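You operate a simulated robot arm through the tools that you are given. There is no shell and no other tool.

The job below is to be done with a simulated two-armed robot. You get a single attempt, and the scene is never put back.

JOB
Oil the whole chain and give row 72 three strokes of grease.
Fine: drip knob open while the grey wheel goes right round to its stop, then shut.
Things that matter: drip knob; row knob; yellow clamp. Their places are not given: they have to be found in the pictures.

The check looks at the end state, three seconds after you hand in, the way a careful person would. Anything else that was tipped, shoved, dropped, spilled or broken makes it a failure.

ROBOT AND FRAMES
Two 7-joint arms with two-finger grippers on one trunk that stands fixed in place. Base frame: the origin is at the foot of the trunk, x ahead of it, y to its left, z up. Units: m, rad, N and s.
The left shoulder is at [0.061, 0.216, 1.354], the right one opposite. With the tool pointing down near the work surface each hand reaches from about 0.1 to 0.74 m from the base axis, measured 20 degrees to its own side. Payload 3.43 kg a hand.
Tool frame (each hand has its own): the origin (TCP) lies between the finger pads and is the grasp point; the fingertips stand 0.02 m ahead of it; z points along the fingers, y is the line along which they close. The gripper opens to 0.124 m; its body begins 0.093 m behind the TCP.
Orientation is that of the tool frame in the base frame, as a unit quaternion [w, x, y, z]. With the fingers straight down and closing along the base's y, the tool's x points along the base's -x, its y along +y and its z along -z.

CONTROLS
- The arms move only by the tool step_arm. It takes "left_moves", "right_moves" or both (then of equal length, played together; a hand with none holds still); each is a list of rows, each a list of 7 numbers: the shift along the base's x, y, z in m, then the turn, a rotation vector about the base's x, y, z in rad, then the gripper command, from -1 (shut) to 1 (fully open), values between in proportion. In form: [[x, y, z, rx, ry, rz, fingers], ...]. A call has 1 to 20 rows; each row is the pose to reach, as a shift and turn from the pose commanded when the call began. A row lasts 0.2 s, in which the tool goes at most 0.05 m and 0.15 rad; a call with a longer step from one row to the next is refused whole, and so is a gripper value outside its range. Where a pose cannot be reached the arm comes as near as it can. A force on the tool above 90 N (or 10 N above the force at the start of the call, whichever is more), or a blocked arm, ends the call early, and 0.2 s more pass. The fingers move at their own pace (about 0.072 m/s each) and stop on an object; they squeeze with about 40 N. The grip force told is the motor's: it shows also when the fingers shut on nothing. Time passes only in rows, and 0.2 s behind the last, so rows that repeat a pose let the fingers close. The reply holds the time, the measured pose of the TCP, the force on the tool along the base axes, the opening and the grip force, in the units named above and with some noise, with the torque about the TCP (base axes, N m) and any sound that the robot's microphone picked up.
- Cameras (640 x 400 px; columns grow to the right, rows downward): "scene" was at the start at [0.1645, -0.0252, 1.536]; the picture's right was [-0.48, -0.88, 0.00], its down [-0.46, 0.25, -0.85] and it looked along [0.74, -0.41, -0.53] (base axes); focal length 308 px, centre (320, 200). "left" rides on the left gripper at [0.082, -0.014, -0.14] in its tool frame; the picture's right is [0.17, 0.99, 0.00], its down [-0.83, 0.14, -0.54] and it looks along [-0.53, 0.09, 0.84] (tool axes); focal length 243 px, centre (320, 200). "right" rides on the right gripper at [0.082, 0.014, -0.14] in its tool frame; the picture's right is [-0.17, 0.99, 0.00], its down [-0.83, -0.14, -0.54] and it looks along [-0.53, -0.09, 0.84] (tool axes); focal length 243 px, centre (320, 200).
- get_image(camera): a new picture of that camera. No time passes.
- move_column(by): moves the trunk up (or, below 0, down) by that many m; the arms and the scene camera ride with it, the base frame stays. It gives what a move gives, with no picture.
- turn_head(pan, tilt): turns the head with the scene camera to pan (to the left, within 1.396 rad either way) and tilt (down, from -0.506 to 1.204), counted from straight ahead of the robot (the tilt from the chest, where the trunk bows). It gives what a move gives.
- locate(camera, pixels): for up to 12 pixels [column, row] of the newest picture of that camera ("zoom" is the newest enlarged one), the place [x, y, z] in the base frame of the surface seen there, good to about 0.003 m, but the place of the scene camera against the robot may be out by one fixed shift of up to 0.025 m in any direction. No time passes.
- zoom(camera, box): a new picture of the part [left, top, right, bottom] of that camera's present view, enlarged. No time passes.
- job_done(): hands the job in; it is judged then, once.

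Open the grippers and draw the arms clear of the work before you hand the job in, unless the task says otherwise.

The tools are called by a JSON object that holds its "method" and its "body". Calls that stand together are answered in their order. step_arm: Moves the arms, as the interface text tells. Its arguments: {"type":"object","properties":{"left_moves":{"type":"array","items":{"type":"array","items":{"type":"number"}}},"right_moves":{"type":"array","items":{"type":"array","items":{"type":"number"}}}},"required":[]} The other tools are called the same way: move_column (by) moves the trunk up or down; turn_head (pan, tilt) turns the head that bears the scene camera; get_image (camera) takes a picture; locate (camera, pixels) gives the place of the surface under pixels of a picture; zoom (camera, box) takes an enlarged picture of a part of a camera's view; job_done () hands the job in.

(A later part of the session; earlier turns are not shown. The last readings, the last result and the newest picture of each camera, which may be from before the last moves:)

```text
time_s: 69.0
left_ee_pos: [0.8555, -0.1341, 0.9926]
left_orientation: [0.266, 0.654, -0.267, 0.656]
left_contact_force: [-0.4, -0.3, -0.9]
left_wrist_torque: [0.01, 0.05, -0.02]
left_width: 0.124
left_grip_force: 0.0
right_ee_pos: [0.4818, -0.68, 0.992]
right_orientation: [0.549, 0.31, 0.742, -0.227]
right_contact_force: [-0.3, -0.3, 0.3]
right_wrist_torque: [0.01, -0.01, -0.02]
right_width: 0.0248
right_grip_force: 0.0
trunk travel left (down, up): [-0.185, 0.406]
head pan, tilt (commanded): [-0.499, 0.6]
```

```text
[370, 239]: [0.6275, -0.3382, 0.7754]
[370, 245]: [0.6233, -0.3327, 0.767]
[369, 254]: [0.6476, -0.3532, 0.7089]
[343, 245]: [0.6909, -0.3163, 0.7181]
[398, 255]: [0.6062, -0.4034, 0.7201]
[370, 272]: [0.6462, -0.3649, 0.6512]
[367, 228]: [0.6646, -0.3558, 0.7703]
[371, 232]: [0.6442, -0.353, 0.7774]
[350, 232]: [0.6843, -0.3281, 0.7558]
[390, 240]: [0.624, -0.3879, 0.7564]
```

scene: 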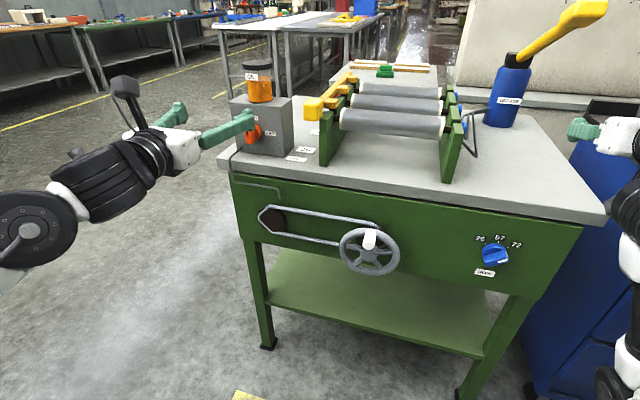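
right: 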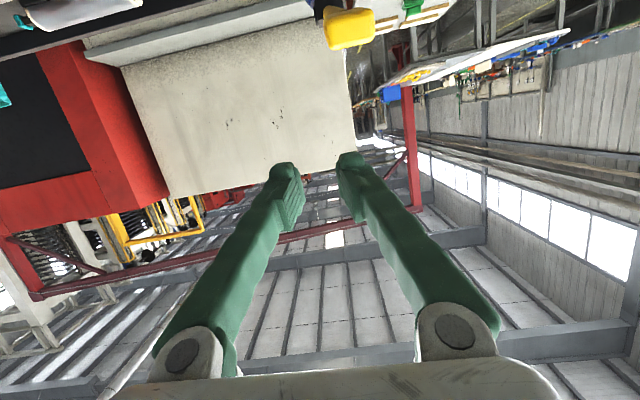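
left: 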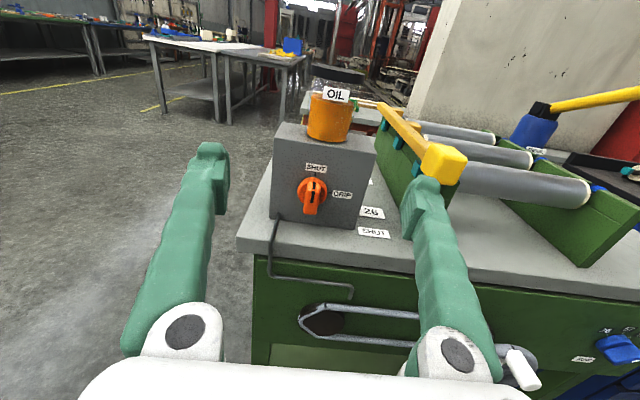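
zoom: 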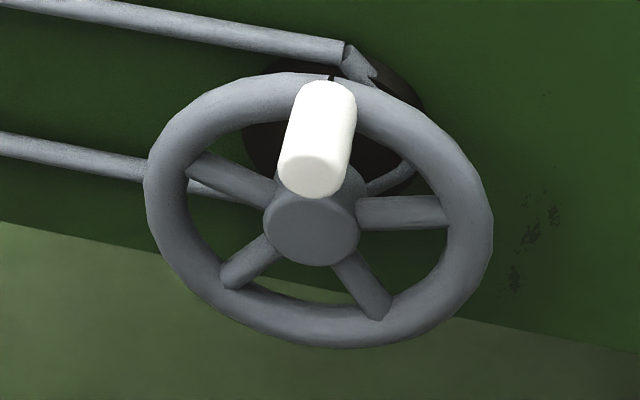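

Drip knob: ridge centre t≈0.508, z≈0.911, front at d≈0.81. Before opening it, I rehearse the wheel: I bring the left hand in front of the wheel handle (not touching) to measure it exactly and prove the reach.

{"method": "step_arm", "body": {"left_moves": [[-0.035, -0.013, -0.026, 0, 0, 0, 0.6], [-0.07, -0.031, -0.052, 0, 0, 0, 0.4], [-0.104, -0.05, -0.078, 0, 0, 0, 0.2], [-0.138, -0.07, -0.104, 0, 0, 0, 0.2], [-0.172, -0.09, -0.13, 0, 0, 0, 0.2], [-0.205, -0.11, -0.156, 0, 0, 0, 0.2], [-0.235, -0.13, -0.184, 0, 0, 0, 0.2], [-0.258, -0.148, -0.212, 0, 0, 0, 0.2], [-0.276, -0.163, -0.235, 0, 0, 0, 0.2]]}}

{"method": "get_image", "body": {"camera": "left"}}

{"method": "get_image", "body": {"camera": "scene"}}

```text
time_s: 71.0
left_ee_pos: [0.5806, -0.2978, 0.7573]
left_orientation: [0.266, 0.653, -0.267, 0.657]
left_contact_force: [-0.4, 0.1, 0.7]
left_wrist_torque: [0.01, 0.0, 0.01]
left_width: 0.0745
left_grip_force: 0.0
right_ee_pos: [0.4834, -0.6814, 0.9909]
right_orientation: [0.55, 0.309, 0.742, -0.227]
right_contact_force: [0.4, -0.2, 0.1]
right_wrist_torque: [0.02, 0.01, -0.01]
right_width: 0.0246
right_grip_force: 0.2
trunk travel left (down, up): [-0.185, 0.406]
head pan, tilt (commanded): [-0.499, 0.6]
```

```text
taken
```

left: 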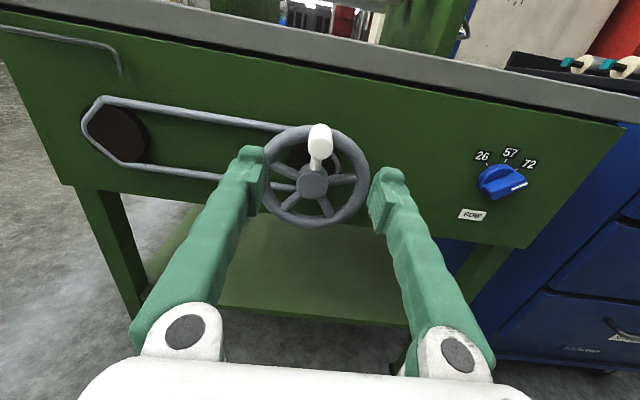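

```text
taken
```

scene: 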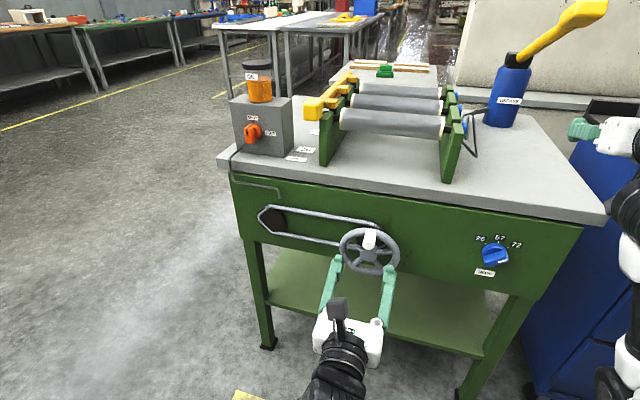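

The left hand reaches the wheel's front comfortably and sees it squarely (handle at (320,140), hub (312,183)). I zoom and locate precisely.

{"method": "zoom", "body": {"camera": "left", "box": [250, 110, 390, 240]}}

{"method": "locate", "body": {"camera": "left", "pixels": [[320, 137], [320, 130], [311, 138], [330, 138], [313, 164], [311, 182], [312, 222], [365, 180], [263, 180], [319, 148], [315, 128]]}}

{"method": "zoom", "body": {"camera": "scene", "box": [320, 215, 420, 285]}}

```text
3.08 times, centred on (320, 175) of left
```

zoom: 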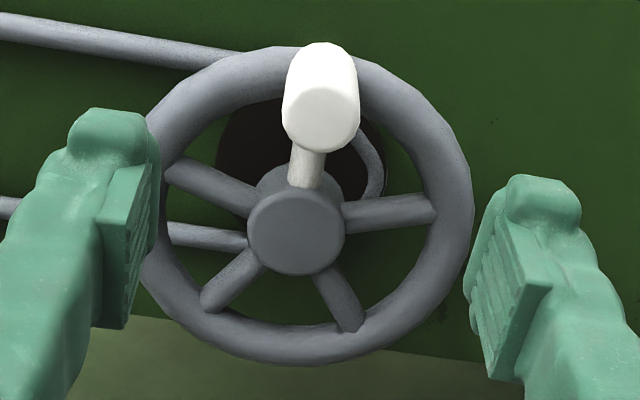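

```text
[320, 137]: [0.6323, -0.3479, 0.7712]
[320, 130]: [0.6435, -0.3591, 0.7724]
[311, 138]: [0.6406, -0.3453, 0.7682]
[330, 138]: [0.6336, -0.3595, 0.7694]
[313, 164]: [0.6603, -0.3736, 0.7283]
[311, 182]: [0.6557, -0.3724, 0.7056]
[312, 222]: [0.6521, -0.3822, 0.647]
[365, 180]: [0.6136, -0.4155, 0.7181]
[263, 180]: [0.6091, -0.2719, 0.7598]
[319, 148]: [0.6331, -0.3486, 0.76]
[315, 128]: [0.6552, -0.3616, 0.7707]
```

```text
5.71 times, centred on (370, 250) of scene
```

zoom: 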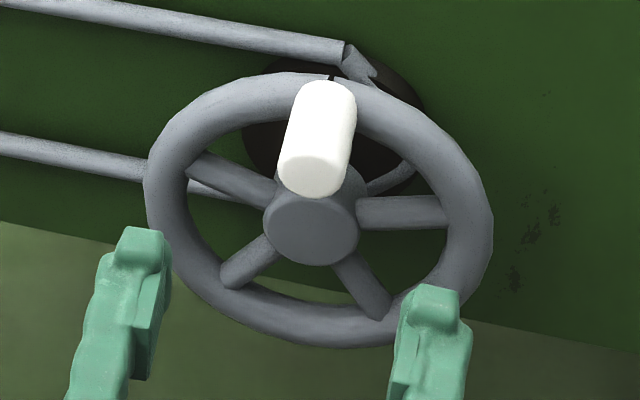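

Handle axis: t≈0.201, z≈0.760, tip at d≈0.693; wheel centre z≈0.700, crank radius 0.060. I rehearse the full circle in free air (5 cm short of the handle) to be sure the arm can follow it.

{"method": "step_arm", "body": {"left_moves": [[-0.0212, -0.0212, -0.008, 0, 0, 0, 0.2], [-0.0367, -0.0367, -0.03, 0, 0, 0, 0.2], [-0.0424, -0.0424, -0.06, 0, 0, 0, 0.2], [-0.0367, -0.0367, -0.09, 0, 0, 0, 0.2], [-0.0212, -0.0212, -0.112, 0, 0, 0, 0.2], [0, 0, -0.12, 0, 0, 0, 0.2], [0.0212, 0.0212, -0.112, 0, 0, 0, 0.2], [0.0367, 0.0367, -0.09, 0, 0, 0, 0.2], [0.0424, 0.0424, -0.06, 0, 0, 0, 0.2], [0.0367, 0.0367, -0.03, 0, 0, 0, 0.2], [0.0212, 0.0212, -0.008, 0, 0, 0, 0.2], [0, 0, 0, 0, 0, 0, 0.2], [0, 0, 0, 0, 0, 0, 0.2]]}}

```text
time_s: 73.8
left_ee_pos: [0.5808, -0.2954, 0.7581]
left_orientation: [0.266, 0.655, -0.266, 0.655]
left_contact_force: [-0.8, -0.3, -0.4]
left_wrist_torque: [-0.01, 0.0, 0.01]
left_width: 0.0742
left_grip_force: 0.1
right_ee_pos: [0.4825, -0.6817, 0.991]
right_orientation: [0.549, 0.31, 0.742, -0.228]
right_contact_force: [0.0, 0.0, -0.2]
right_wrist_torque: [0.02, 0.02, 0.0]
right_width: 0.0248
right_grip_force: 0.1
trunk travel left (down, up): [-0.185, 0.406]
head pan, tilt (commanded): [-0.499, 0.6]
```

The whole circle is reachable. Now I move the left hand to stand in front of the drip knob, aligned with it but 6 cm short.

{"method": "step_arm", "body": {"left_moves": [[0.03, 0.022, 0.025, 0, 0, 0, 0.0], [0.068, 0.042, 0.045, 0, 0, 0, 0.0], [0.106, 0.06, 0.065, 0, 0, 0, 0.0], [0.145, 0.078, 0.085, 0, 0, 0, 0.0], [0.185, 0.095, 0.105, 0, 0, 0, 0.0], [0.225, 0.11, 0.125, 0, 0, 0, 0.0], [0.265, 0.123, 0.143, 0, 0, 0, 0.0], [0.302, 0.132, 0.153, 0, 0, 0, 0.0], [0.302, 0.132, 0.153, 0, 0, 0, 0.0]]}}

{"method": "get_image", "body": {"camera": "left"}}

{"method": "get_image", "body": {"camera": "scene"}}

```text
time_s: 75.8
left_ee_pos: [0.8811, -0.1636, 0.9122]
left_orientation: [0.267, 0.654, -0.267, 0.656]
left_contact_force: [-0.2, 0.1, 0.5]
left_wrist_torque: [0.0, 0.02, -0.03]
left_width: 0.0617
left_grip_force: 0.1
right_ee_pos: [0.4838, -0.6811, 0.99]
right_orientation: [0.55, 0.309, 0.742, -0.227]
right_contact_force: [-0.6, -1.0, -0.2]
right_wrist_torque: [0.01, -0.03, 0.01]
right_width: 0.0247
right_grip_force: 0.2
trunk travel left (down, up): [-0.185, 0.406]
head pan, tilt (commanded): [-0.499, 0.6]
```

```text
taken
```

left: 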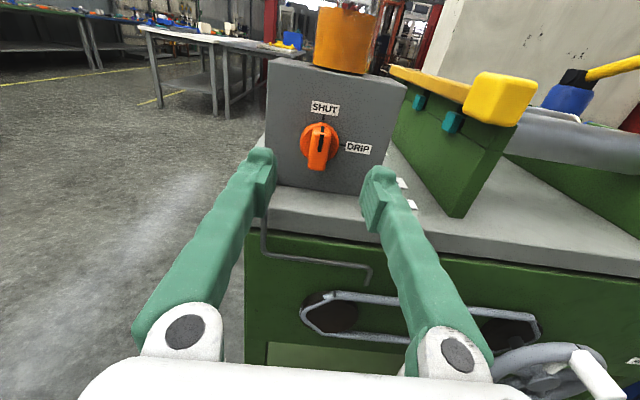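

```text
taken
```

scene: 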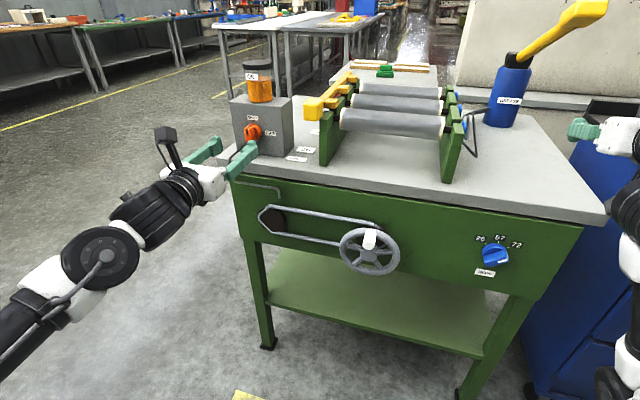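

The left hand stands in front of the drip knob with arm length to spare. I measure the knob once more from here.

{"method": "zoom", "body": {"camera": "left", "box": [250, 90, 400, 210]}}

{"method": "locate", "body": {"camera": "left", "pixels": [[319, 150], [318, 165], [313, 155], [325, 155], [322, 136], [322, 121], [342, 145], [304, 143], [337, 143], [264, 240], [266, 215], [310, 120]]}}

```text
3.33 times, centred on (325, 150) of left
```

zoom: 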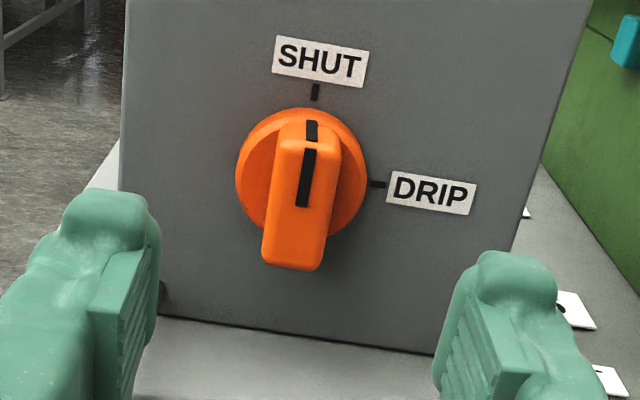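

```text
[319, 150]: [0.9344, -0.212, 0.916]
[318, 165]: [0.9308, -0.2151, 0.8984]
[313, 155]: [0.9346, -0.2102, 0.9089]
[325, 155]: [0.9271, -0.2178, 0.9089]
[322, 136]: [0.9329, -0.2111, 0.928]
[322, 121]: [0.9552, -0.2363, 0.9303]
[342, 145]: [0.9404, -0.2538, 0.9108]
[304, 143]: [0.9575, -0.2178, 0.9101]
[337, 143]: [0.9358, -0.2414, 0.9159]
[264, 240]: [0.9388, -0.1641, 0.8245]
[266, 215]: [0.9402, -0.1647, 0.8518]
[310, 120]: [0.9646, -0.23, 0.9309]
```

Knob centre: t≈0.508, z≈0.911. Since the hand will be rolled 90° after opening the knob, I rehearse that roll and the wheel circle in that orientation, in free air, before touching anything.

{"method": "step_arm", "body": {"left_moves": [[-0.02, 0.02, 0, 0.101, -0.101, 0, -0.2], [-0.03, 0.03, 0, 0.202, -0.202, 0, -0.4], [-0.03, 0.03, 0, 0.303, -0.303, 0, -0.4], [-0.03, 0.03, 0, 0.404, -0.404, 0, -0.4], [-0.03, 0.03, 0, 0.505, -0.505, 0, -0.4], [-0.03, 0.03, 0, 0.606, -0.606, 0, -0.4], [-0.03, 0.03, 0, 0.707, -0.707, 0, -0.4], [-0.03, 0.03, 0, 0.808, -0.808, 0, -0.4], [-0.03, 0.03, 0, 0.909, -0.909, 0, -0.4], [-0.03, 0.03, 0, 1.01, -1.01, 0, -0.4], [-0.03, 0.03, 0, 1.111, -1.111, 0, -0.4], [-0.03, 0.03, 0, 1.111, -1.111, 0, -0.4]]}}

{"method": "get_image", "body": {"camera": "left"}}

{"method": "get_image", "body": {"camera": "scene"}}

```text
time_s: 78.5
left_ee_pos: [0.8518, -0.135, 0.9105]
left_orientation: [-0.273, 0.268, -0.649, 0.657]
left_contact_force: [0.5, -0.3, 0.3]
left_wrist_torque: [-0.01, 0.03, 0.04]
left_width: 0.0371
left_grip_force: 0.1
right_ee_pos: [0.482, -0.6803, 0.9891]
right_orientation: [0.549, 0.309, 0.743, -0.227]
right_contact_force: [-0.7, 0.1, 0.0]
right_wrist_torque: [0.0, -0.02, 0.03]
right_width: 0.0247
right_grip_force: 0.0
trunk travel left (down, up): [-0.185, 0.406]
head pan, tilt (commanded): [-0.499, 0.6]
```

```text
taken
```

left: 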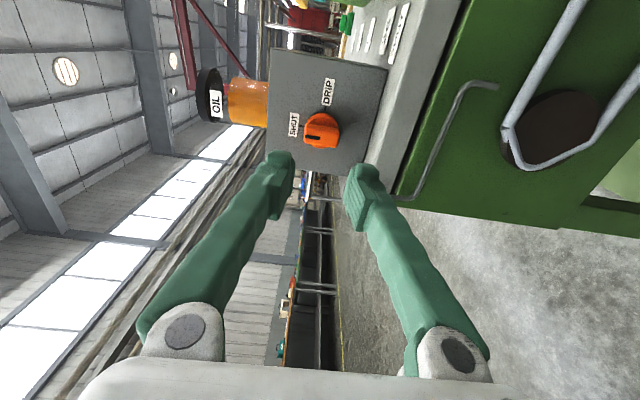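

```text
taken
```

scene: 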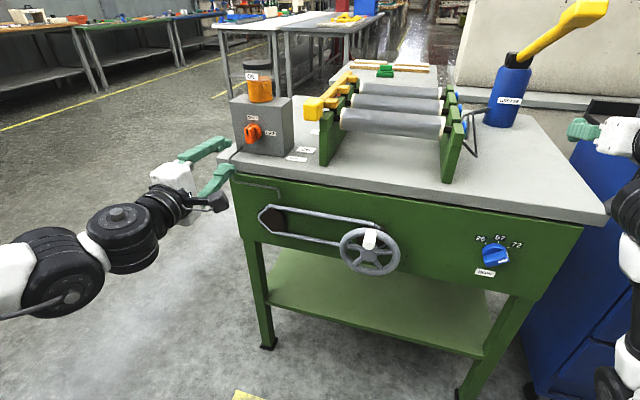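

The roll is fine. Now the rehearsal transfer to the wheel's front in this rolled orientation and a free-air circle there.

{"method": "step_arm", "body": {"left_moves": [[-0.034, -0.018, -0.019, 0, 0, 0, -0.2], [-0.068, -0.036, -0.038, 0, 0, 0, 0.0], [-0.102, -0.055, -0.057, 0, 0, 0, 0.0], [-0.136, -0.075, -0.077, 0, 0, 0, 0.0], [-0.17, -0.097, -0.096, 0, 0, 0, 0.0], [-0.204, -0.119, -0.115, 0, 0, 0, 0.0], [-0.238, -0.141, -0.134, 0, 0, 0, 0.0], [-0.271, -0.162, -0.152, 0, 0, 0, 0.0], [-0.271, -0.162, -0.152, 0, 0, 0, 0.0]]}}

{"method": "step_arm", "body": {"left_moves": [[-0.0212, -0.0212, -0.008, 0, 0, 0, 0.0], [-0.0367, -0.0367, -0.03, 0, 0, 0, 0.0], [-0.0424, -0.0424, -0.06, 0, 0, 0, 0.0], [-0.0367, -0.0367, -0.09, 0, 0, 0, 0.0], [-0.0212, -0.0212, -0.112, 0, 0, 0, 0.0], [0, 0, -0.12, 0, 0, 0, 0.0], [0.0212, 0.0212, -0.112, 0, 0, 0, 0.0], [0.0367, 0.0367, -0.09, 0, 0, 0, 0.0], [0.0424, 0.0424, -0.06, 0, 0, 0, 0.0], [0.0367, 0.0367, -0.03, 0, 0, 0, 0.0], [0.0212, 0.0212, -0.008, 0, 0, 0, 0.0], [0, 0, 0, 0, 0, 0, 0.0], [0, 0, 0, 0, 0, 0, 0.0]]}}

{"method": "get_image", "body": {"camera": "left"}}

```text
time_s: 80.1
left_ee_pos: [0.707, -0.1809, 0.7813]
left_orientation: [-0.327, 0.324, -0.624, 0.631]
left_contact_force: [-0.8, -0.4, 0.3]
left_wrist_torque: [0.01, 0.0, -0.03]
left_width: 0.062
left_grip_force: 0.0
left hand out of reach, approached as far as the arm can: row 8
right_ee_pos: [0.4831, -0.6818, 0.9905]
right_orientation: [0.549, 0.31, 0.742, -0.228]
right_contact_force: [-0.8, -0.2, -0.3]
right_wrist_torque: [0.03, 0.02, -0.01]
right_width: 0.0249
right_grip_force: 0.0
trunk travel left (down, up): [-0.185, 0.406]
head pan, tilt (commanded): [-0.499, 0.6]
stopped in row 8 (left hand): the arm was blocked; the commanded pose is now the measured one
```

```text
time_s: 82.9
left_ee_pos: [0.7097, -0.1814, 0.7833]
left_orientation: [-0.327, 0.326, -0.624, 0.631]
left_contact_force: [0.1, 0.6, -0.5]
left_wrist_torque: [0.01, -0.01, -0.03]
left_width: 0.0619
left_grip_force: 0.0
left hand out of reach, approached as far as the arm can: row 2, 3, 4, 5, 6, 7, 8, 9, 10
right_ee_pos: [0.4824, -0.6811, 0.9902]
right_orientation: [0.55, 0.309, 0.742, -0.227]
right_contact_force: [0.2, -0.7, 0.2]
right_wrist_torque: [-0.01, 0.03, -0.02]
right_width: 0.0247
right_grip_force: 0.1
trunk travel left (down, up): [-0.185, 0.406]
head pan, tilt (commanded): [-0.499, 0.6]
```

```text
taken
```

left: 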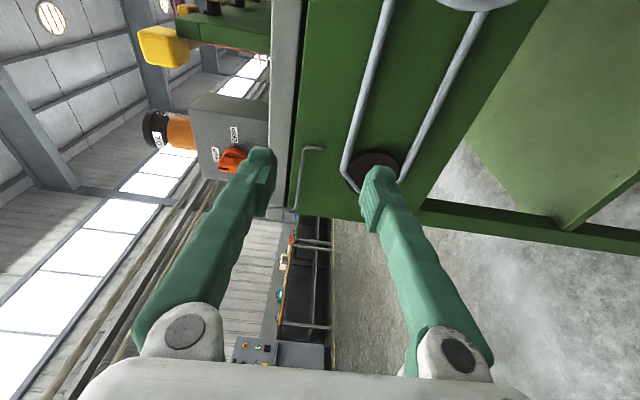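

Good to have rehearsed: in the rolled orientation the wheel is out of reach, so the hand must roll back on the way. I return to the front of the drip knob in the camera-up orientation.

{"method": "step_arm", "body": {"left_moves": [[0.01, -0.002, 0.012, -0.109, 0.091, -0.012, 0.0], [0.02, -0.004, 0.024, -0.219, 0.183, -0.024, 0.0], [0.035, -0.006, 0.036, -0.328, 0.274, -0.036, 0.0], [0.05, -0.008, 0.048, -0.438, 0.366, -0.048, 0.0], [0.065, -0.008, 0.06, -0.547, 0.457, -0.06, 0.0], [0.08, -0.008, 0.072, -0.657, 0.549, -0.073, 0.0], [0.095, -0.004, 0.084, -0.766, 0.64, -0.085, 0.0], [0.11, 0.0, 0.096, -0.876, 0.732, -0.097, 0.0], [0.13, 0.006, 0.108, -0.985, 0.823, -0.109, 0.0], [0.15, 0.012, 0.12, -1.095, 0.915, -0.121, 0.0], [0.1714, 0.0178, 0.129, -1.204, 1.006, -0.133, 0.0], [0.1714, 0.0178, 0.129, -1.204, 1.006, -0.133, 0.0]]}}

{"method": "get_image", "body": {"camera": "left"}}

```text
time_s: 85.5
left_ee_pos: [0.8771, -0.1655, 0.9119]
left_orientation: [0.266, 0.654, -0.264, 0.657]
left_contact_force: [-0.1, 0.2, 0.2]
left_wrist_torque: [0.02, -0.04, -0.01]
left_width: 0.0622
left_grip_force: 0.1
right_ee_pos: [0.4825, -0.6816, 0.9914]
right_orientation: [0.55, 0.31, 0.742, -0.227]
right_contact_force: [-0.3, -1.0, 0.9]
right_wrist_torque: [0.03, 0.03, -0.02]
right_width: 0.0247
right_grip_force: 0.2
trunk travel left (down, up): [-0.185, 0.406]
head pan, tilt (commanded): [-0.499, 0.6]
```

```text
taken
```

left: 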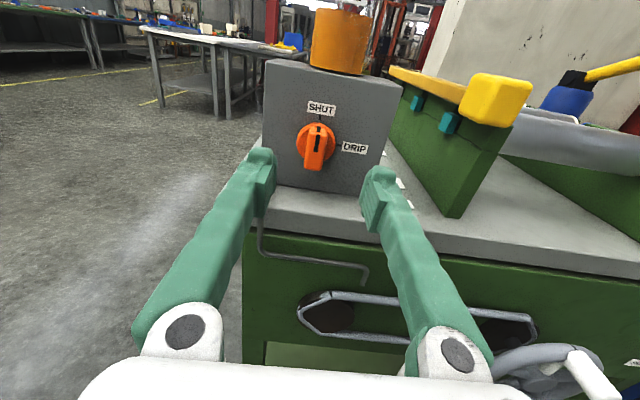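

Now for real: I advance onto the drip knob's ridge and close the fingers on it.

{"method": "step_arm", "body": {"left_moves": [[0.015, -0.01, 0, 0, 0, 0, -0.1], [0.03, -0.024, 0, 0, 0, 0, -0.2], [0.042, -0.035, -0.001, 0, 0, 0, -0.3], [0.0516, -0.0445, -0.001, 0, 0, 0, -0.4], [0.0516, -0.0445, -0.001, 0, 0, 0, -1], [0.0516, -0.0445, -0.001, 0, 0, 0, -1], [0.0516, -0.0445, -0.001, 0, 0, 0, -1], [0.0516, -0.0445, -0.001, 0, 0, 0, -1]]}}

{"method": "get_image", "body": {"camera": "left"}}

```text
time_s: 87.3
left_ee_pos: [0.9295, -0.2101, 0.9112]
left_orientation: [0.265, 0.654, -0.265, 0.657]
left_contact_force: [1.7, -4.5, 0.3]
left_wrist_torque: [0.0, 0.01, -0.03]
left_width: 0.0171
left_grip_force: 44.9
right_ee_pos: [0.4838, -0.6821, 0.991]
right_orientation: [0.55, 0.309, 0.742, -0.227]
right_contact_force: [0.0, 0.0, 0.0]
right_wrist_torque: [0.01, 0.02, 0.02]
right_width: 0.0244
right_grip_force: 0.0
trunk travel left (down, up): [-0.185, 0.406]
head pan, tilt (commanded): [-0.499, 0.6]
```

```text
taken
```

left: 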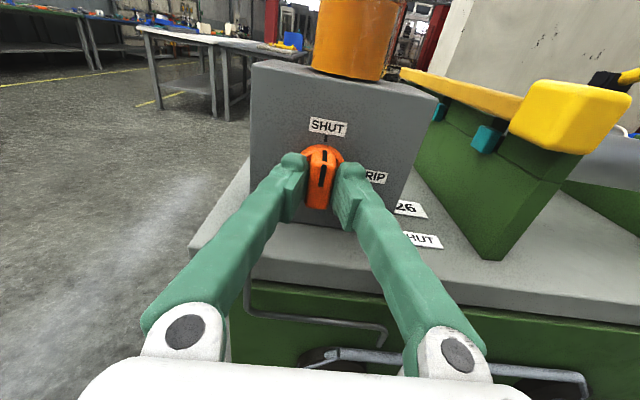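

The ridge is held (width 0.017, hardly any side load). I turn it 90° clockwise to DRIP.

{"method": "step_arm", "body": {"left_moves": [[0, 0, 0, 0.101, -0.101, 0, -1], [0, 0, 0, 0.202, -0.202, 0, -1], [0, 0, 0, 0.303, -0.303, 0, -1], [0, 0, 0, 0.404, -0.404, 0, -1], [0, 0, 0, 0.505, -0.505, 0, -1], [0, 0, 0, 0.606, -0.606, 0, -1], [0, 0, 0, 0.707, -0.707, 0, -1], [0, 0, 0, 0.808, -0.808, 0, -1], [0, 0, 0, 0.909, -0.909, 0, -1], [0, 0, 0, 1.01, -1.01, 0, -1], [0, 0, 0, 1.111, -1.111, 0, -1]]}}

{"method": "get_image", "body": {"camera": "left"}}

{"method": "zoom", "body": {"camera": "scene", "box": [210, 50, 330, 180]}}

```text
time_s: 89.9
left_ee_pos: [0.9649, -0.1572, 0.9279]
left_orientation: [-0.296, 0.289, -0.629, 0.658]
left_contact_force: [0.0, 0.8, -0.6]
left_wrist_torque: [-0.03, -0.05, -0.01]
left_width: 0.0001
left_grip_force: 34.7
right_ee_pos: [0.4847, -0.6809, 0.991]
right_orientation: [0.549, 0.309, 0.743, -0.227]
right_contact_force: [0.6, 0.3, 0.2]
right_wrist_torque: [0.0, -0.04, -0.02]
right_width: 0.0248
right_grip_force: 0.2
trunk travel left (down, up): [-0.185, 0.406]
head pan, tilt (commanded): [-0.499, 0.6]
stopped in row 11 (left hand): the arm was blocked; the commanded pose is now the measured one
```

```text
taken
```

left: 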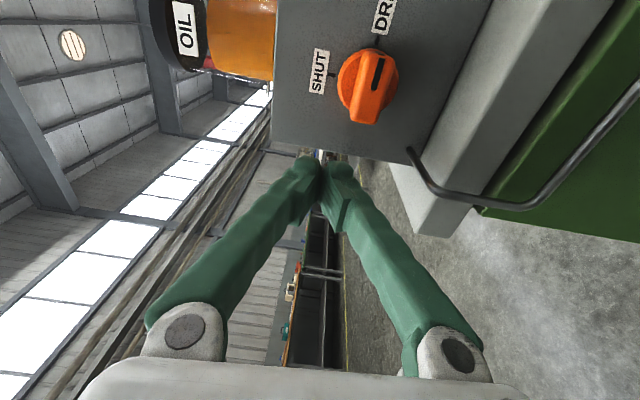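

```text
3.08 times, centred on (270, 115) of scene
```

zoom: 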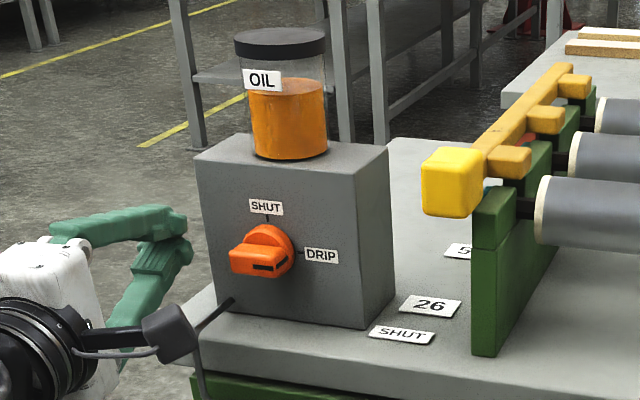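

The knob turned toward DRIP, but at the end the arm reached its limit and the fingers slid off to the left. I look at the knob's angle (no time passes).

{"method": "zoom", "body": {"camera": "left", "box": [290, 0, 450, 150]}}

{"method": "locate", "body": {"camera": "left", "pixels": [[377, 72], [377, 60], [378, 90], [366, 115], [372, 105], [376, 45], [330, 72], [384, 15], [319, 72]]}}

{"method": "zoom", "body": {"camera": "scene", "box": [240, 115, 290, 150]}}

```text
2.67 times, centred on (370, 75) of left
```

zoom: 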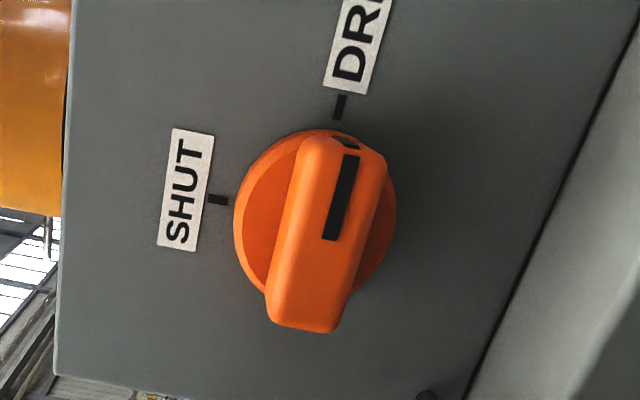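

```text
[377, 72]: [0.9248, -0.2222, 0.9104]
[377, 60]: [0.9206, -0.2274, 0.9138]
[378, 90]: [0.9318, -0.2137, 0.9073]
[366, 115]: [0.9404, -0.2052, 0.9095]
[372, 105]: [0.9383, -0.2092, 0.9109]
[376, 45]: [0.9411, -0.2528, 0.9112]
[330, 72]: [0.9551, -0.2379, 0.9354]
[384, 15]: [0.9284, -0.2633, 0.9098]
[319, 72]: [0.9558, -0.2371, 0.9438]
```

```text
11.43 times, centred on (265, 132) of scene
```

zoom: 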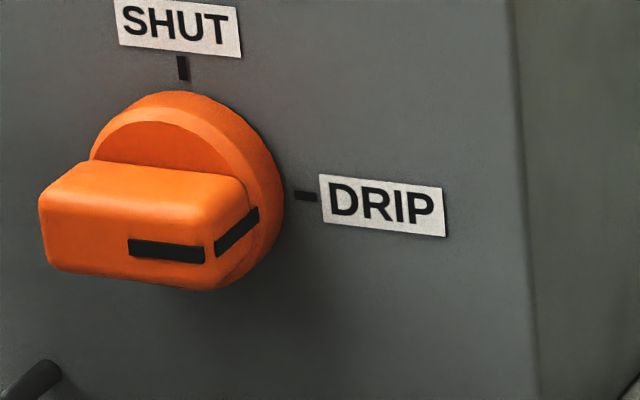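

The pointer is within about 3° of DRIP, so oil is flowing. I go straight to the wheel: back off, roll back to camera-up on the way, arriving in front of the handle.

{"method": "step_arm", "body": {"left_moves": [[-0.03, 0.03, 0.0, -0.1025, 0.0984, -0.0068, -0.5], [-0.0654, 0.0131, -0.0168, -0.205, 0.1968, -0.0136, 0.0], [-0.1008, -0.0039, -0.0336, -0.3075, 0.2952, -0.0204, 0.0], [-0.1363, -0.0208, -0.0504, -0.41, 0.3936, -0.0272, 0.0], [-0.1717, -0.0378, -0.0672, -0.5125, 0.492, -0.034, 0.0], [-0.2071, -0.0547, -0.084, -0.615, 0.5904, -0.0408, 0.0], [-0.2425, -0.0716, -0.1008, -0.7175, 0.6888, -0.0476, 0.0], [-0.2779, -0.0886, -0.1176, -0.82, 0.7872, -0.0544, 0.0], [-0.3134, -0.1055, -0.1344, -0.9225, 0.8856, -0.0612, 0.0], [-0.3488, -0.1225, -0.1512, -1.025, 0.984, -0.068, 0.0], [-0.3842, -0.1394, -0.168, -1.1275, 1.0829, -0.075, 0.0]]}}

{"method": "get_image", "body": {"camera": "left"}}

```text
time_s: 92.3
left_ee_pos: [0.5734, -0.3037, 0.7603]
left_orientation: [0.265, 0.654, -0.262, 0.658]
left_contact_force: [-0.1, 1.5, -0.3]
left_wrist_torque: [0.0, -0.01, 0.0]
left_width: 0.062
left_grip_force: 0.1
right_ee_pos: [0.4825, -0.6799, 0.9915]
right_orientation: [0.549, 0.311, 0.742, -0.228]
right_contact_force: [-0.6, 0.2, -0.3]
right_wrist_torque: [-0.05, 0.02, 0.02]
right_width: 0.0249
right_grip_force: 0.0
trunk travel left (down, up): [-0.185, 0.406]
head pan, tilt (commanded): [-0.499, 0.6]
```

```text
taken
```

left: 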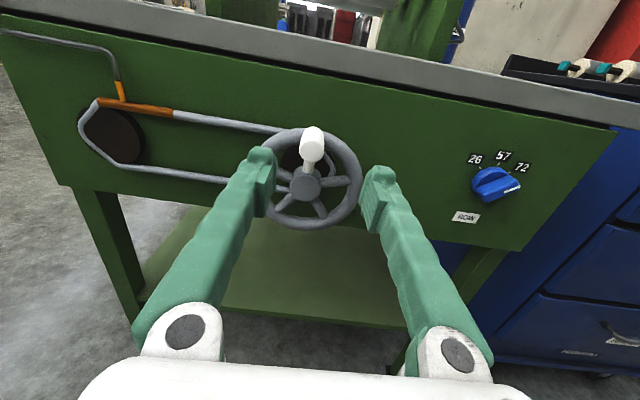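

The picture shows oil dripping onto the chain (orange stretch at (100–172, 105)). The handle is 1 cm left of my line; I correct, advance and grip it.

{"method": "step_arm", "body": {"left_moves": [[0.028, -0.016, 0, 0, 0, 0, 0.0], [0.0613, -0.0475, 0, 0, 0, 0, -0.2], [0.0613, -0.0475, 0, 0, 0, 0, -1], [0.0613, -0.0475, 0, 0, 0, 0, -1], [0.0613, -0.0475, 0, 0, 0, 0, -1]]}}

{"method": "get_image", "body": {"camera": "left"}}

```text
time_s: 93.5
left_ee_pos: [0.6358, -0.3512, 0.7587]
left_orientation: [0.266, 0.654, -0.265, 0.657]
left_contact_force: [1.9, -2.7, -1.5]
left_wrist_torque: [0.01, 0.07, -0.05]
left_width: 0.0226
left_grip_force: 45.1
right_ee_pos: [0.4834, -0.6798, 0.99]
right_orientation: [0.55, 0.308, 0.743, -0.226]
right_contact_force: [0.4, 0.2, 0.6]
right_wrist_torque: [-0.02, 0.01, -0.05]
right_width: 0.0247
right_grip_force: 0.1
trunk travel left (down, up): [-0.185, 0.406]
head pan, tilt (commanded): [-0.499, 0.6]
```

```text
taken
```

left: 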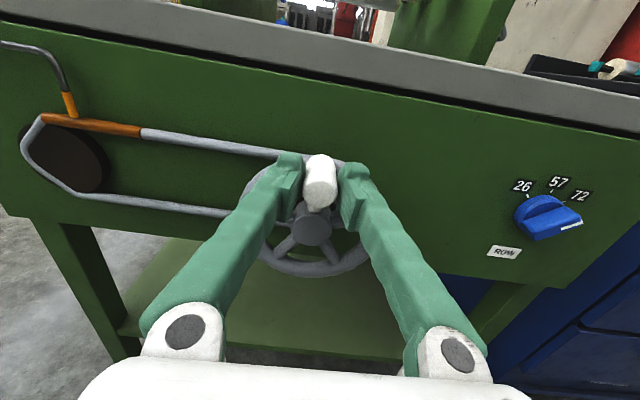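

The handle is gripped (width 0.0226). I try a small clockwise turn first and watch whether the wheel follows or blocks.

{"method": "step_arm", "body": {"left_moves": [[-0.0051, -0.0051, -0.0004, 0, 0, 0, -1], [-0.0101, -0.0101, -0.0017, 0, 0, 0, -1], [-0.0149, -0.0149, -0.0039, 0, 0, 0, -1]]}}

{"method": "get_image", "body": {"camera": "left"}}

```text
time_s: 94.3
left_ee_pos: [0.635, -0.3545, 0.7596]
left_orientation: [0.26, 0.657, -0.252, 0.661]
left_contact_force: [31.9, 45.7, 11.3]
left_wrist_torque: [0.72, 0.44, 0.56]
left_width: 0.0224
left_grip_force: 45.1
right_ee_pos: [0.4844, -0.677, 0.9922]
right_orientation: [0.55, 0.308, 0.742, -0.229]
right_contact_force: [-0.3, 0.4, -0.2]
right_wrist_torque: [-0.02, 0.01, 0.01]
right_width: 0.0247
right_grip_force: 0.0
trunk travel left (down, up): [-0.185, 0.406]
head pan, tilt (commanded): [-0.499, 0.6]
```

```text
taken
```

left: 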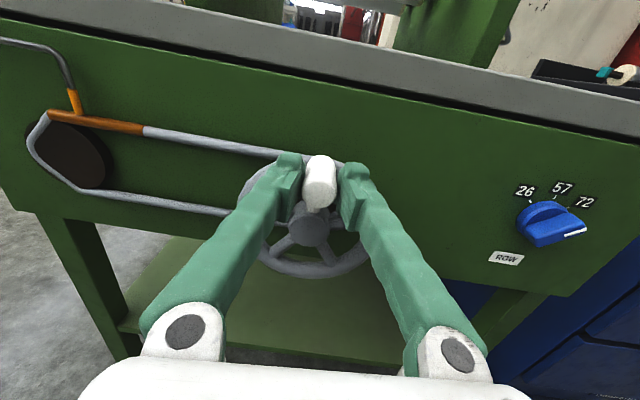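

Clockwise is the start stop (55 N, no motion). I turn counter-clockwise instead, first about 1 rad, and check.

{"method": "step_arm", "body": {"left_moves": [[0.0191, 0.0191, 0.0036, 0, 0, 0, -1], [0.0254, 0.0254, 0.002, 0, 0, 0, -1], [0.0314, 0.0314, -0.0008, 0, 0, 0, -1], [0.0371, 0.0371, -0.0049, 0, 0, 0, -1], [0.0422, 0.0422, -0.0102, 0, 0, 0, -1], [0.0468, 0.0468, -0.0165, 0, 0, 0, -1], [0.0506, 0.0506, -0.0237, 0, 0, 0, -1]]}}

{"method": "get_image", "body": {"camera": "left"}}

```text
time_s: 95.9
left_ee_pos: [0.6728, -0.3131, 0.737]
left_orientation: [0.266, 0.653, -0.264, 0.658]
left_contact_force: [-4.3, -11.3, 2.0]
left_wrist_torque: [-0.55, 0.1, -0.22]
left_width: 0.0227
left_grip_force: 44.9
right_ee_pos: [0.4816, -0.6815, 0.9904]
right_orientation: [0.551, 0.309, 0.741, -0.227]
right_contact_force: [0.0, -0.7, -0.4]
right_wrist_torque: [-0.01, 0.02, -0.02]
right_width: 0.0245
right_grip_force: 0.0
trunk travel left (down, up): [-0.185, 0.406]
head pan, tilt (commanded): [-0.499, 0.6]
```

```text
taken
```

left: 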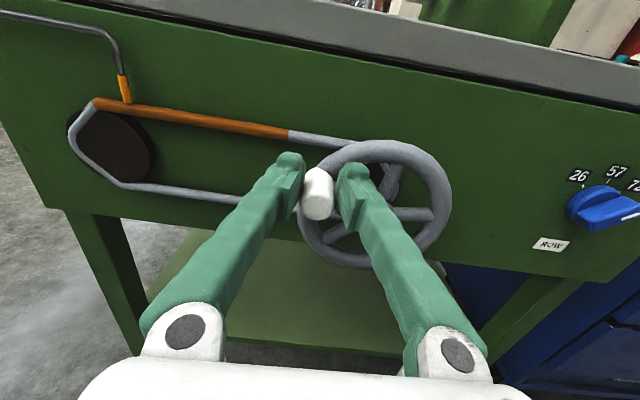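

The wheel turns counter-clockwise freely and the oiled (orange) stretch grows. I continue round to 2.5 rad.

{"method": "step_arm", "body": {"left_moves": [[0.003, 0.003, -0.0079, 0, 0, 0, -1], [0.0052, 0.0052, -0.0164, 0, 0, 0, -1], [0.0064, 0.0064, -0.0252, 0, 0, 0, -1], [0.0067, 0.0067, -0.0342, 0, 0, 0, -1], [0.0061, 0.0061, -0.0431, 0, 0, 0, -1], [0.0045, 0.0045, -0.0518, 0, 0, 0, -1], [0.002, 0.002, -0.0601, 0, 0, 0, -1], [-0.0014, -0.0014, -0.0677, 0, 0, 0, -1], [-0.0055, -0.0055, -0.0746, 0, 0, 0, -1], [-0.0103, -0.0103, -0.0805, 0, 0, 0, -1]]}}

{"method": "get_image", "body": {"camera": "left"}}

```text
time_s: 98.1
left_ee_pos: [0.6632, -0.3227, 0.6537]
left_orientation: [0.265, 0.654, -0.265, 0.657]
left_contact_force: [-0.4, 0.9, 0.0]
left_wrist_torque: [0.02, 0.04, -0.01]
left_width: 0.0
left_grip_force: 34.5
right_ee_pos: [0.4825, -0.68, 0.9903]
right_orientation: [0.55, 0.309, 0.742, -0.227]
right_contact_force: [0.1, 0.7, 0.3]
right_wrist_torque: [-0.02, -0.01, 0.0]
right_width: 0.0251
right_grip_force: 0.2
trunk travel left (down, up): [-0.185, 0.406]
head pan, tilt (commanded): [-0.499, 0.6]
```

```text
taken
```

left: 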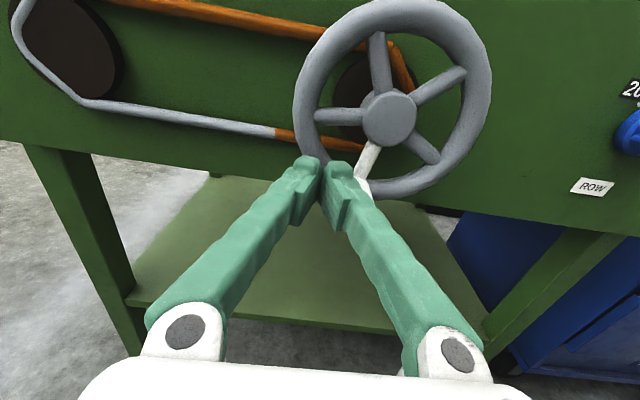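

The handle slipped out of the grip (fingers shut on nothing); the wheel stands with its handle near the bottom and the chain is oiled about half-way round. I find the handle's position.

{"method": "zoom", "body": {"camera": "left", "box": [280, 60, 480, 240]}}

{"method": "get_image", "body": {"camera": "scene"}}

{"method": "zoom", "body": {"camera": "scene", "box": [240, 185, 420, 295]}}

{"method": "locate", "body": {"camera": "left", "pixels": [[388, 117], [365, 165], [362, 183], [368, 152], [300, 100], [490, 100]]}}

```text
2.22 times, centred on (380, 150) of left
```

zoom: 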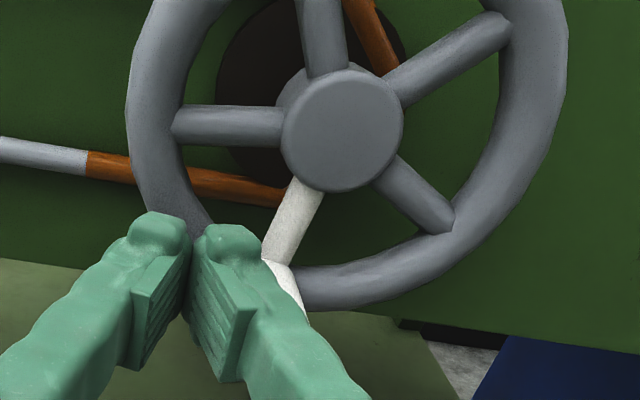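

```text
taken
```

scene: 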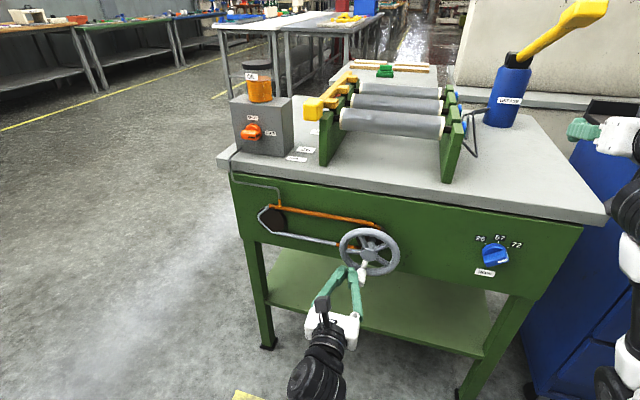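

```text
3.56 times, centred on (330, 240) of scene
```

zoom: 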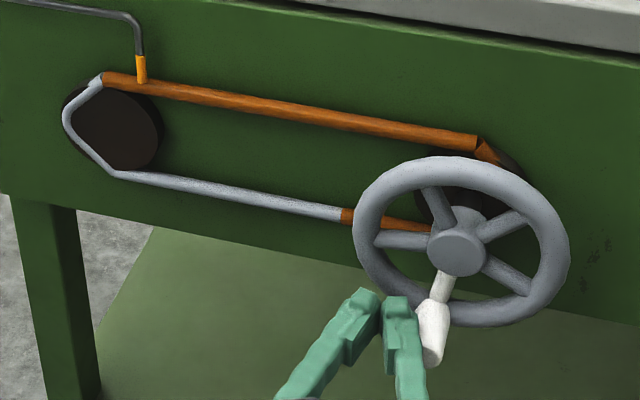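

```text
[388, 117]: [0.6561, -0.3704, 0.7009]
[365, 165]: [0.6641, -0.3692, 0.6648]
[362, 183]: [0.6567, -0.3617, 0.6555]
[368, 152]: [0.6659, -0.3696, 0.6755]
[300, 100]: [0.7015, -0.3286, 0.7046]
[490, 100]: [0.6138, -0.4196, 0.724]
```

The handle is at about 167° (t≈0.215, z≈0.642), and my closed fingers sit right behind it on the circle. I now push it on with the closed fingers as a peg, following the circle, checking on the way.

{"method": "step_arm", "body": {"left_moves": [[-0.005, -0.005, -0.0044, 0, 0, 0, -1], [-0.0107, -0.0107, -0.0085, 0, 0, 0, -1], [-0.0167, -0.0167, -0.0113, 0, 0, 0, -1], [-0.023, -0.023, -0.0127, 0, 0, 0, -1], [-0.0293, -0.0293, -0.0129, 0, 0, 0, -1], [-0.0356, -0.0356, -0.0117, 0, 0, 0, -1], [-0.0417, -0.0417, -0.0092, 0, 0, 0, -1]]}}

{"method": "get_image", "body": {"camera": "left"}}

{"method": "zoom", "body": {"camera": "scene", "box": [240, 185, 420, 295]}}

```text
time_s: 99.9
left_ee_pos: [0.6894, -0.3085, 0.6457]
left_orientation: [0.216, 0.645, -0.273, 0.68]
left_contact_force: [0.3, 0.8, 0.1]
left_wrist_torque: [-0.02, 0.01, 0.0]
left_width: 0.0001
left_grip_force: 34.5
right_ee_pos: [0.4839, -0.6813, 0.9918]
right_orientation: [0.549, 0.309, 0.742, -0.228]
right_contact_force: [0.8, 0.2, 0.0]
right_wrist_torque: [0.01, 0.01, -0.03]
right_width: 0.0248
right_grip_force: 0.1
trunk travel left (down, up): [-0.185, 0.406]
head pan, tilt (commanded): [-0.499, 0.6]
stopped in row 7 (left hand): the arm was blocked; the commanded pose is now the measured one
```

```text
taken
```

left: 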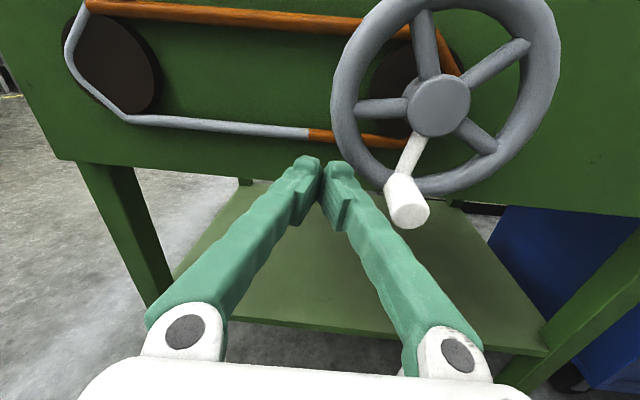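

```text
3.56 times, centred on (330, 240) of scene
```

zoom: 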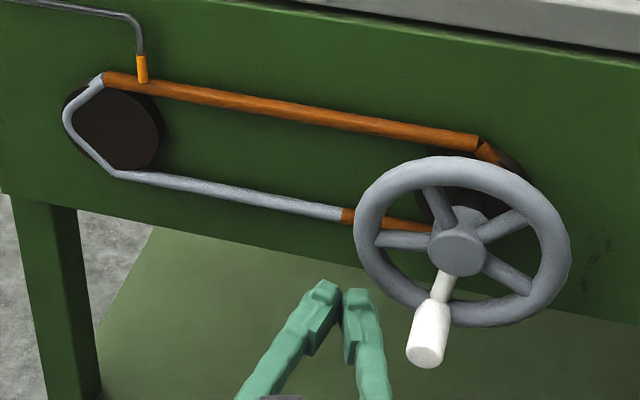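

The arm drifted aside (a joint-limit block) and the handle stayed at about 167°. I back straight out, restore the orientation, and test moving rightward in free air to see whether this posture can pass the bottom of the circle.

{"method": "step_arm", "body": {"left_moves": [[-0.03, 0.03, 0.0, -0.028, 0.038, -0.032, -1], [-0.06, 0.06, 0.0, -0.056, 0.076, -0.064, -0.6], [-0.075, 0.045, 0.0, -0.056, 0.076, -0.064, -0.6], [-0.09, 0.03, 0.0, -0.056, 0.076, -0.064, -0.6], [-0.105, 0.015, 0.0, -0.056, 0.076, -0.064, -0.6], [-0.12, 0.0, 0.0, -0.056, 0.076, -0.064, -0.6], [-0.135, -0.015, 0.0, -0.056, 0.076, -0.064, -0.6], [-0.15, -0.03, 0.0, -0.056, 0.076, -0.064, -0.6]]}}

{"method": "get_image", "body": {"camera": "left"}}

{"method": "get_image", "body": {"camera": "scene"}}

```text
time_s: 101.7
left_ee_pos: [0.5433, -0.3319, 0.6358]
left_orientation: [0.259, 0.656, -0.271, 0.656]
left_contact_force: [-0.1, 0.1, 0.8]
left_wrist_torque: [0.0, -0.01, -0.01]
left_width: 0.0249
left_grip_force: 0.1
right_ee_pos: [0.4844, -0.68, 0.992]
right_orientation: [0.55, 0.309, 0.742, -0.227]
right_contact_force: [-0.3, 0.2, 0.9]
right_wrist_torque: [-0.01, 0.0, -0.05]
right_width: 0.0247
right_grip_force: 0.0
trunk travel left (down, up): [-0.185, 0.406]
head pan, tilt (commanded): [-0.499, 0.6]
```

```text
taken
```

left: 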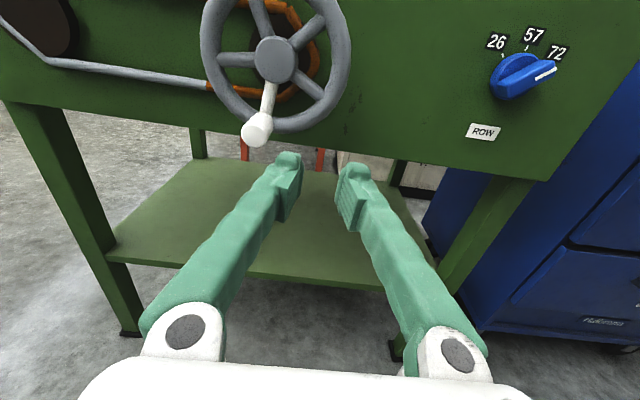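

```text
taken
```

scene: 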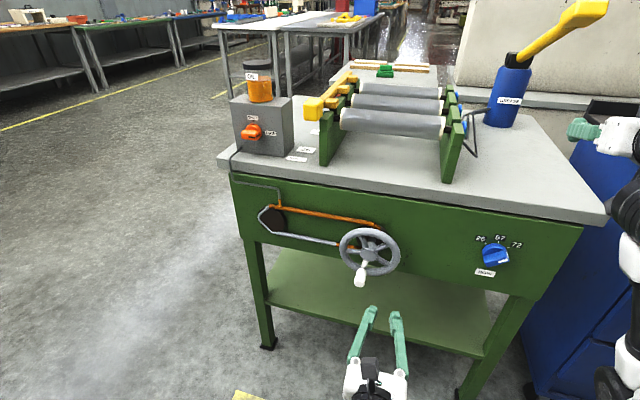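

In free air the arm passes freely, so the block came from how the fingers met the handle. I measure hub and handle exactly from this clear view.

{"method": "zoom", "body": {"camera": "left", "box": [190, 0, 370, 160]}}

{"method": "locate", "body": {"camera": "left", "pixels": [[275, 60], [257, 130], [264, 112], [252, 128], [263, 130], [268, 90], [257, 140], [248, 120], [270, 120], [205, 60], [347, 60]]}}

{"method": "zoom", "body": {"camera": "scene", "box": [240, 185, 420, 295]}}

```text
2.50 times, centred on (280, 80) of left
```

zoom: 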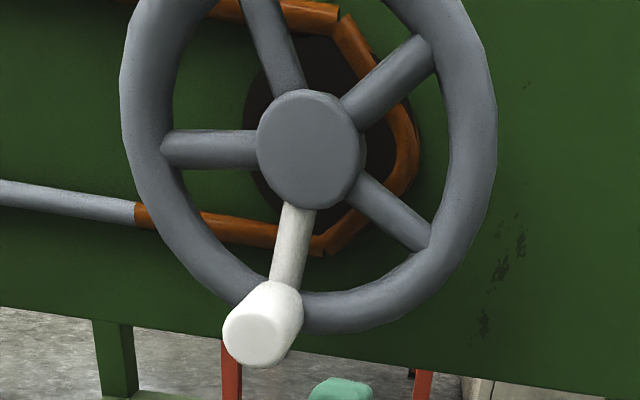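

```text
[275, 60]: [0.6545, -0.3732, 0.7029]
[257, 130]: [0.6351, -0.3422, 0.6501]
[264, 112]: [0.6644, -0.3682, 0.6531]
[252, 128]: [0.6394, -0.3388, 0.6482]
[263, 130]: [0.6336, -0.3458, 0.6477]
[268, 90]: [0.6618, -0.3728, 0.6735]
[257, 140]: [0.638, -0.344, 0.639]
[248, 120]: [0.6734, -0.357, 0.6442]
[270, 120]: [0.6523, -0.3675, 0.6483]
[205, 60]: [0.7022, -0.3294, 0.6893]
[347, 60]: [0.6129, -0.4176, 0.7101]
```

```text
3.56 times, centred on (330, 240) of scene
```

zoom: 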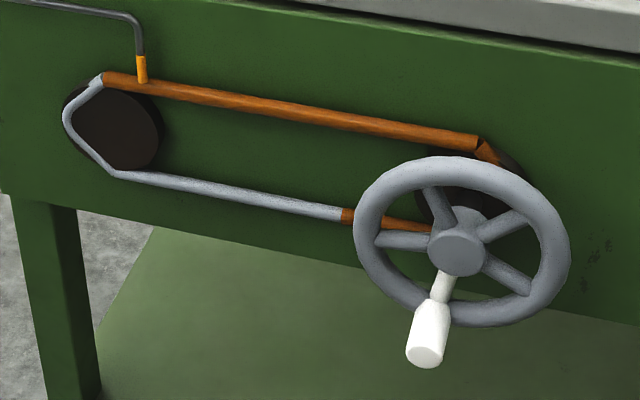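

The hub is at t=0.199, z=0.702 and the handle at 170°. The posture limit lies low and far, so I will lower the trunk a little more; first both hands rise by the same amount so they stay where they should (the right one clear of the table).

{"method": "step_arm", "body": {"left_moves": [[0.018, 0.018, 0.035, 0, 0, 0, -1], [0.036, 0.036, 0.07, 0, 0, 0, -1], [0.054, 0.054, 0.105, 0, 0, 0, -1], [0.0711, 0.0711, 0.139, 0, 0, 0, -1]], "right_moves": [[-0.005, 0.005, 0.035, 0, 0, 0, -0.6], [-0.01, 0.01, 0.07, 0, 0, 0, -0.6], [-0.01, 0.01, 0.105, 0, 0, 0, -0.6], [-0.01, 0.01, 0.139, 0, 0, 0, -0.6]]}}

{"method": "move_column", "body": {"by": -0.12}}

{"method": "get_image", "body": {"camera": "left"}}

{"method": "get_image", "body": {"camera": "scene"}}

```text
time_s: 102.3
left_ee_pos: [0.5647, -0.3108, 0.7127]
left_orientation: [0.271, 0.656, -0.262, 0.654]
left_contact_force: [-0.5, 0.4, 0.7]
left_wrist_torque: [0.01, -0.02, -0.02]
left_width: 0.0
left_grip_force: 34.7
right_ee_pos: [0.4728, -0.6748, 1.0631]
right_orientation: [0.559, 0.304, 0.734, -0.237]
right_contact_force: [30.8, -31.8, 7.5]
right_wrist_torque: [-0.16, -0.27, -0.44]
right_width: 0.0248
right_grip_force: 0.1
right hand out of reach, approached as far as the arm can: row 3
trunk travel left (down, up): [-0.185, 0.406]
head pan, tilt (commanded): [-0.499, 0.6]
stopped in row 3 (right hand): the force on the tool passed its limit at 191 N (the readings are from after the stop); the commanded pose is now the measured one
```

```text
time_s: 102.8
left_ee_pos: [0.5655, -0.3103, 0.6999]
left_orientation: [0.272, 0.656, -0.263, 0.652]
left_contact_force: [0.8, -0.9, -0.3]
left_wrist_torque: [0.04, 0.01, 0.01]
left_width: 0.0
left_grip_force: 34.3
right_ee_pos: [0.4755, -0.6756, 1.0531]
right_orientation: [0.56, 0.3, 0.733, -0.241]
right_contact_force: [23.1, -22.2, 4.2]
right_wrist_torque: [-0.27, -0.37, -0.55]
right_width: 0.0248
right_grip_force: 0.0
trunk travel left (down, up): [-0.174, 0.417]
head pan, tilt (commanded): [-0.499, 0.6]
stopped: the force on the tool passed its limit at 104 N (the readings are from after the stop); the commanded pose is now the measured one
```

```text
taken
```

left: 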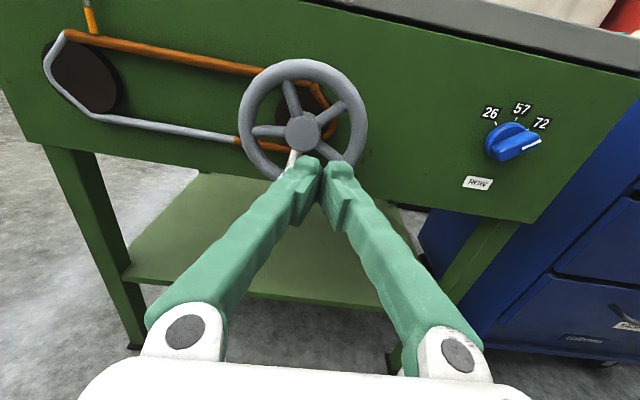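

```text
taken
```

scene: 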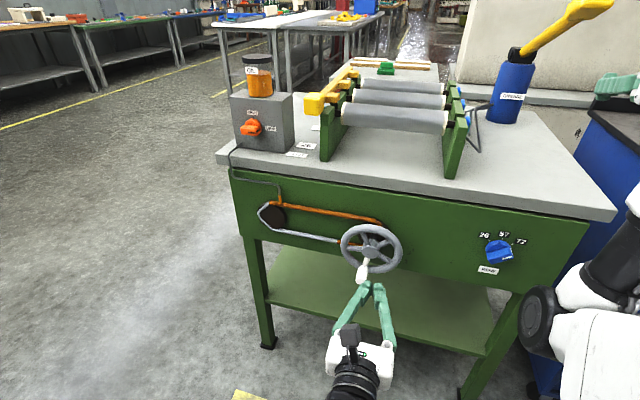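

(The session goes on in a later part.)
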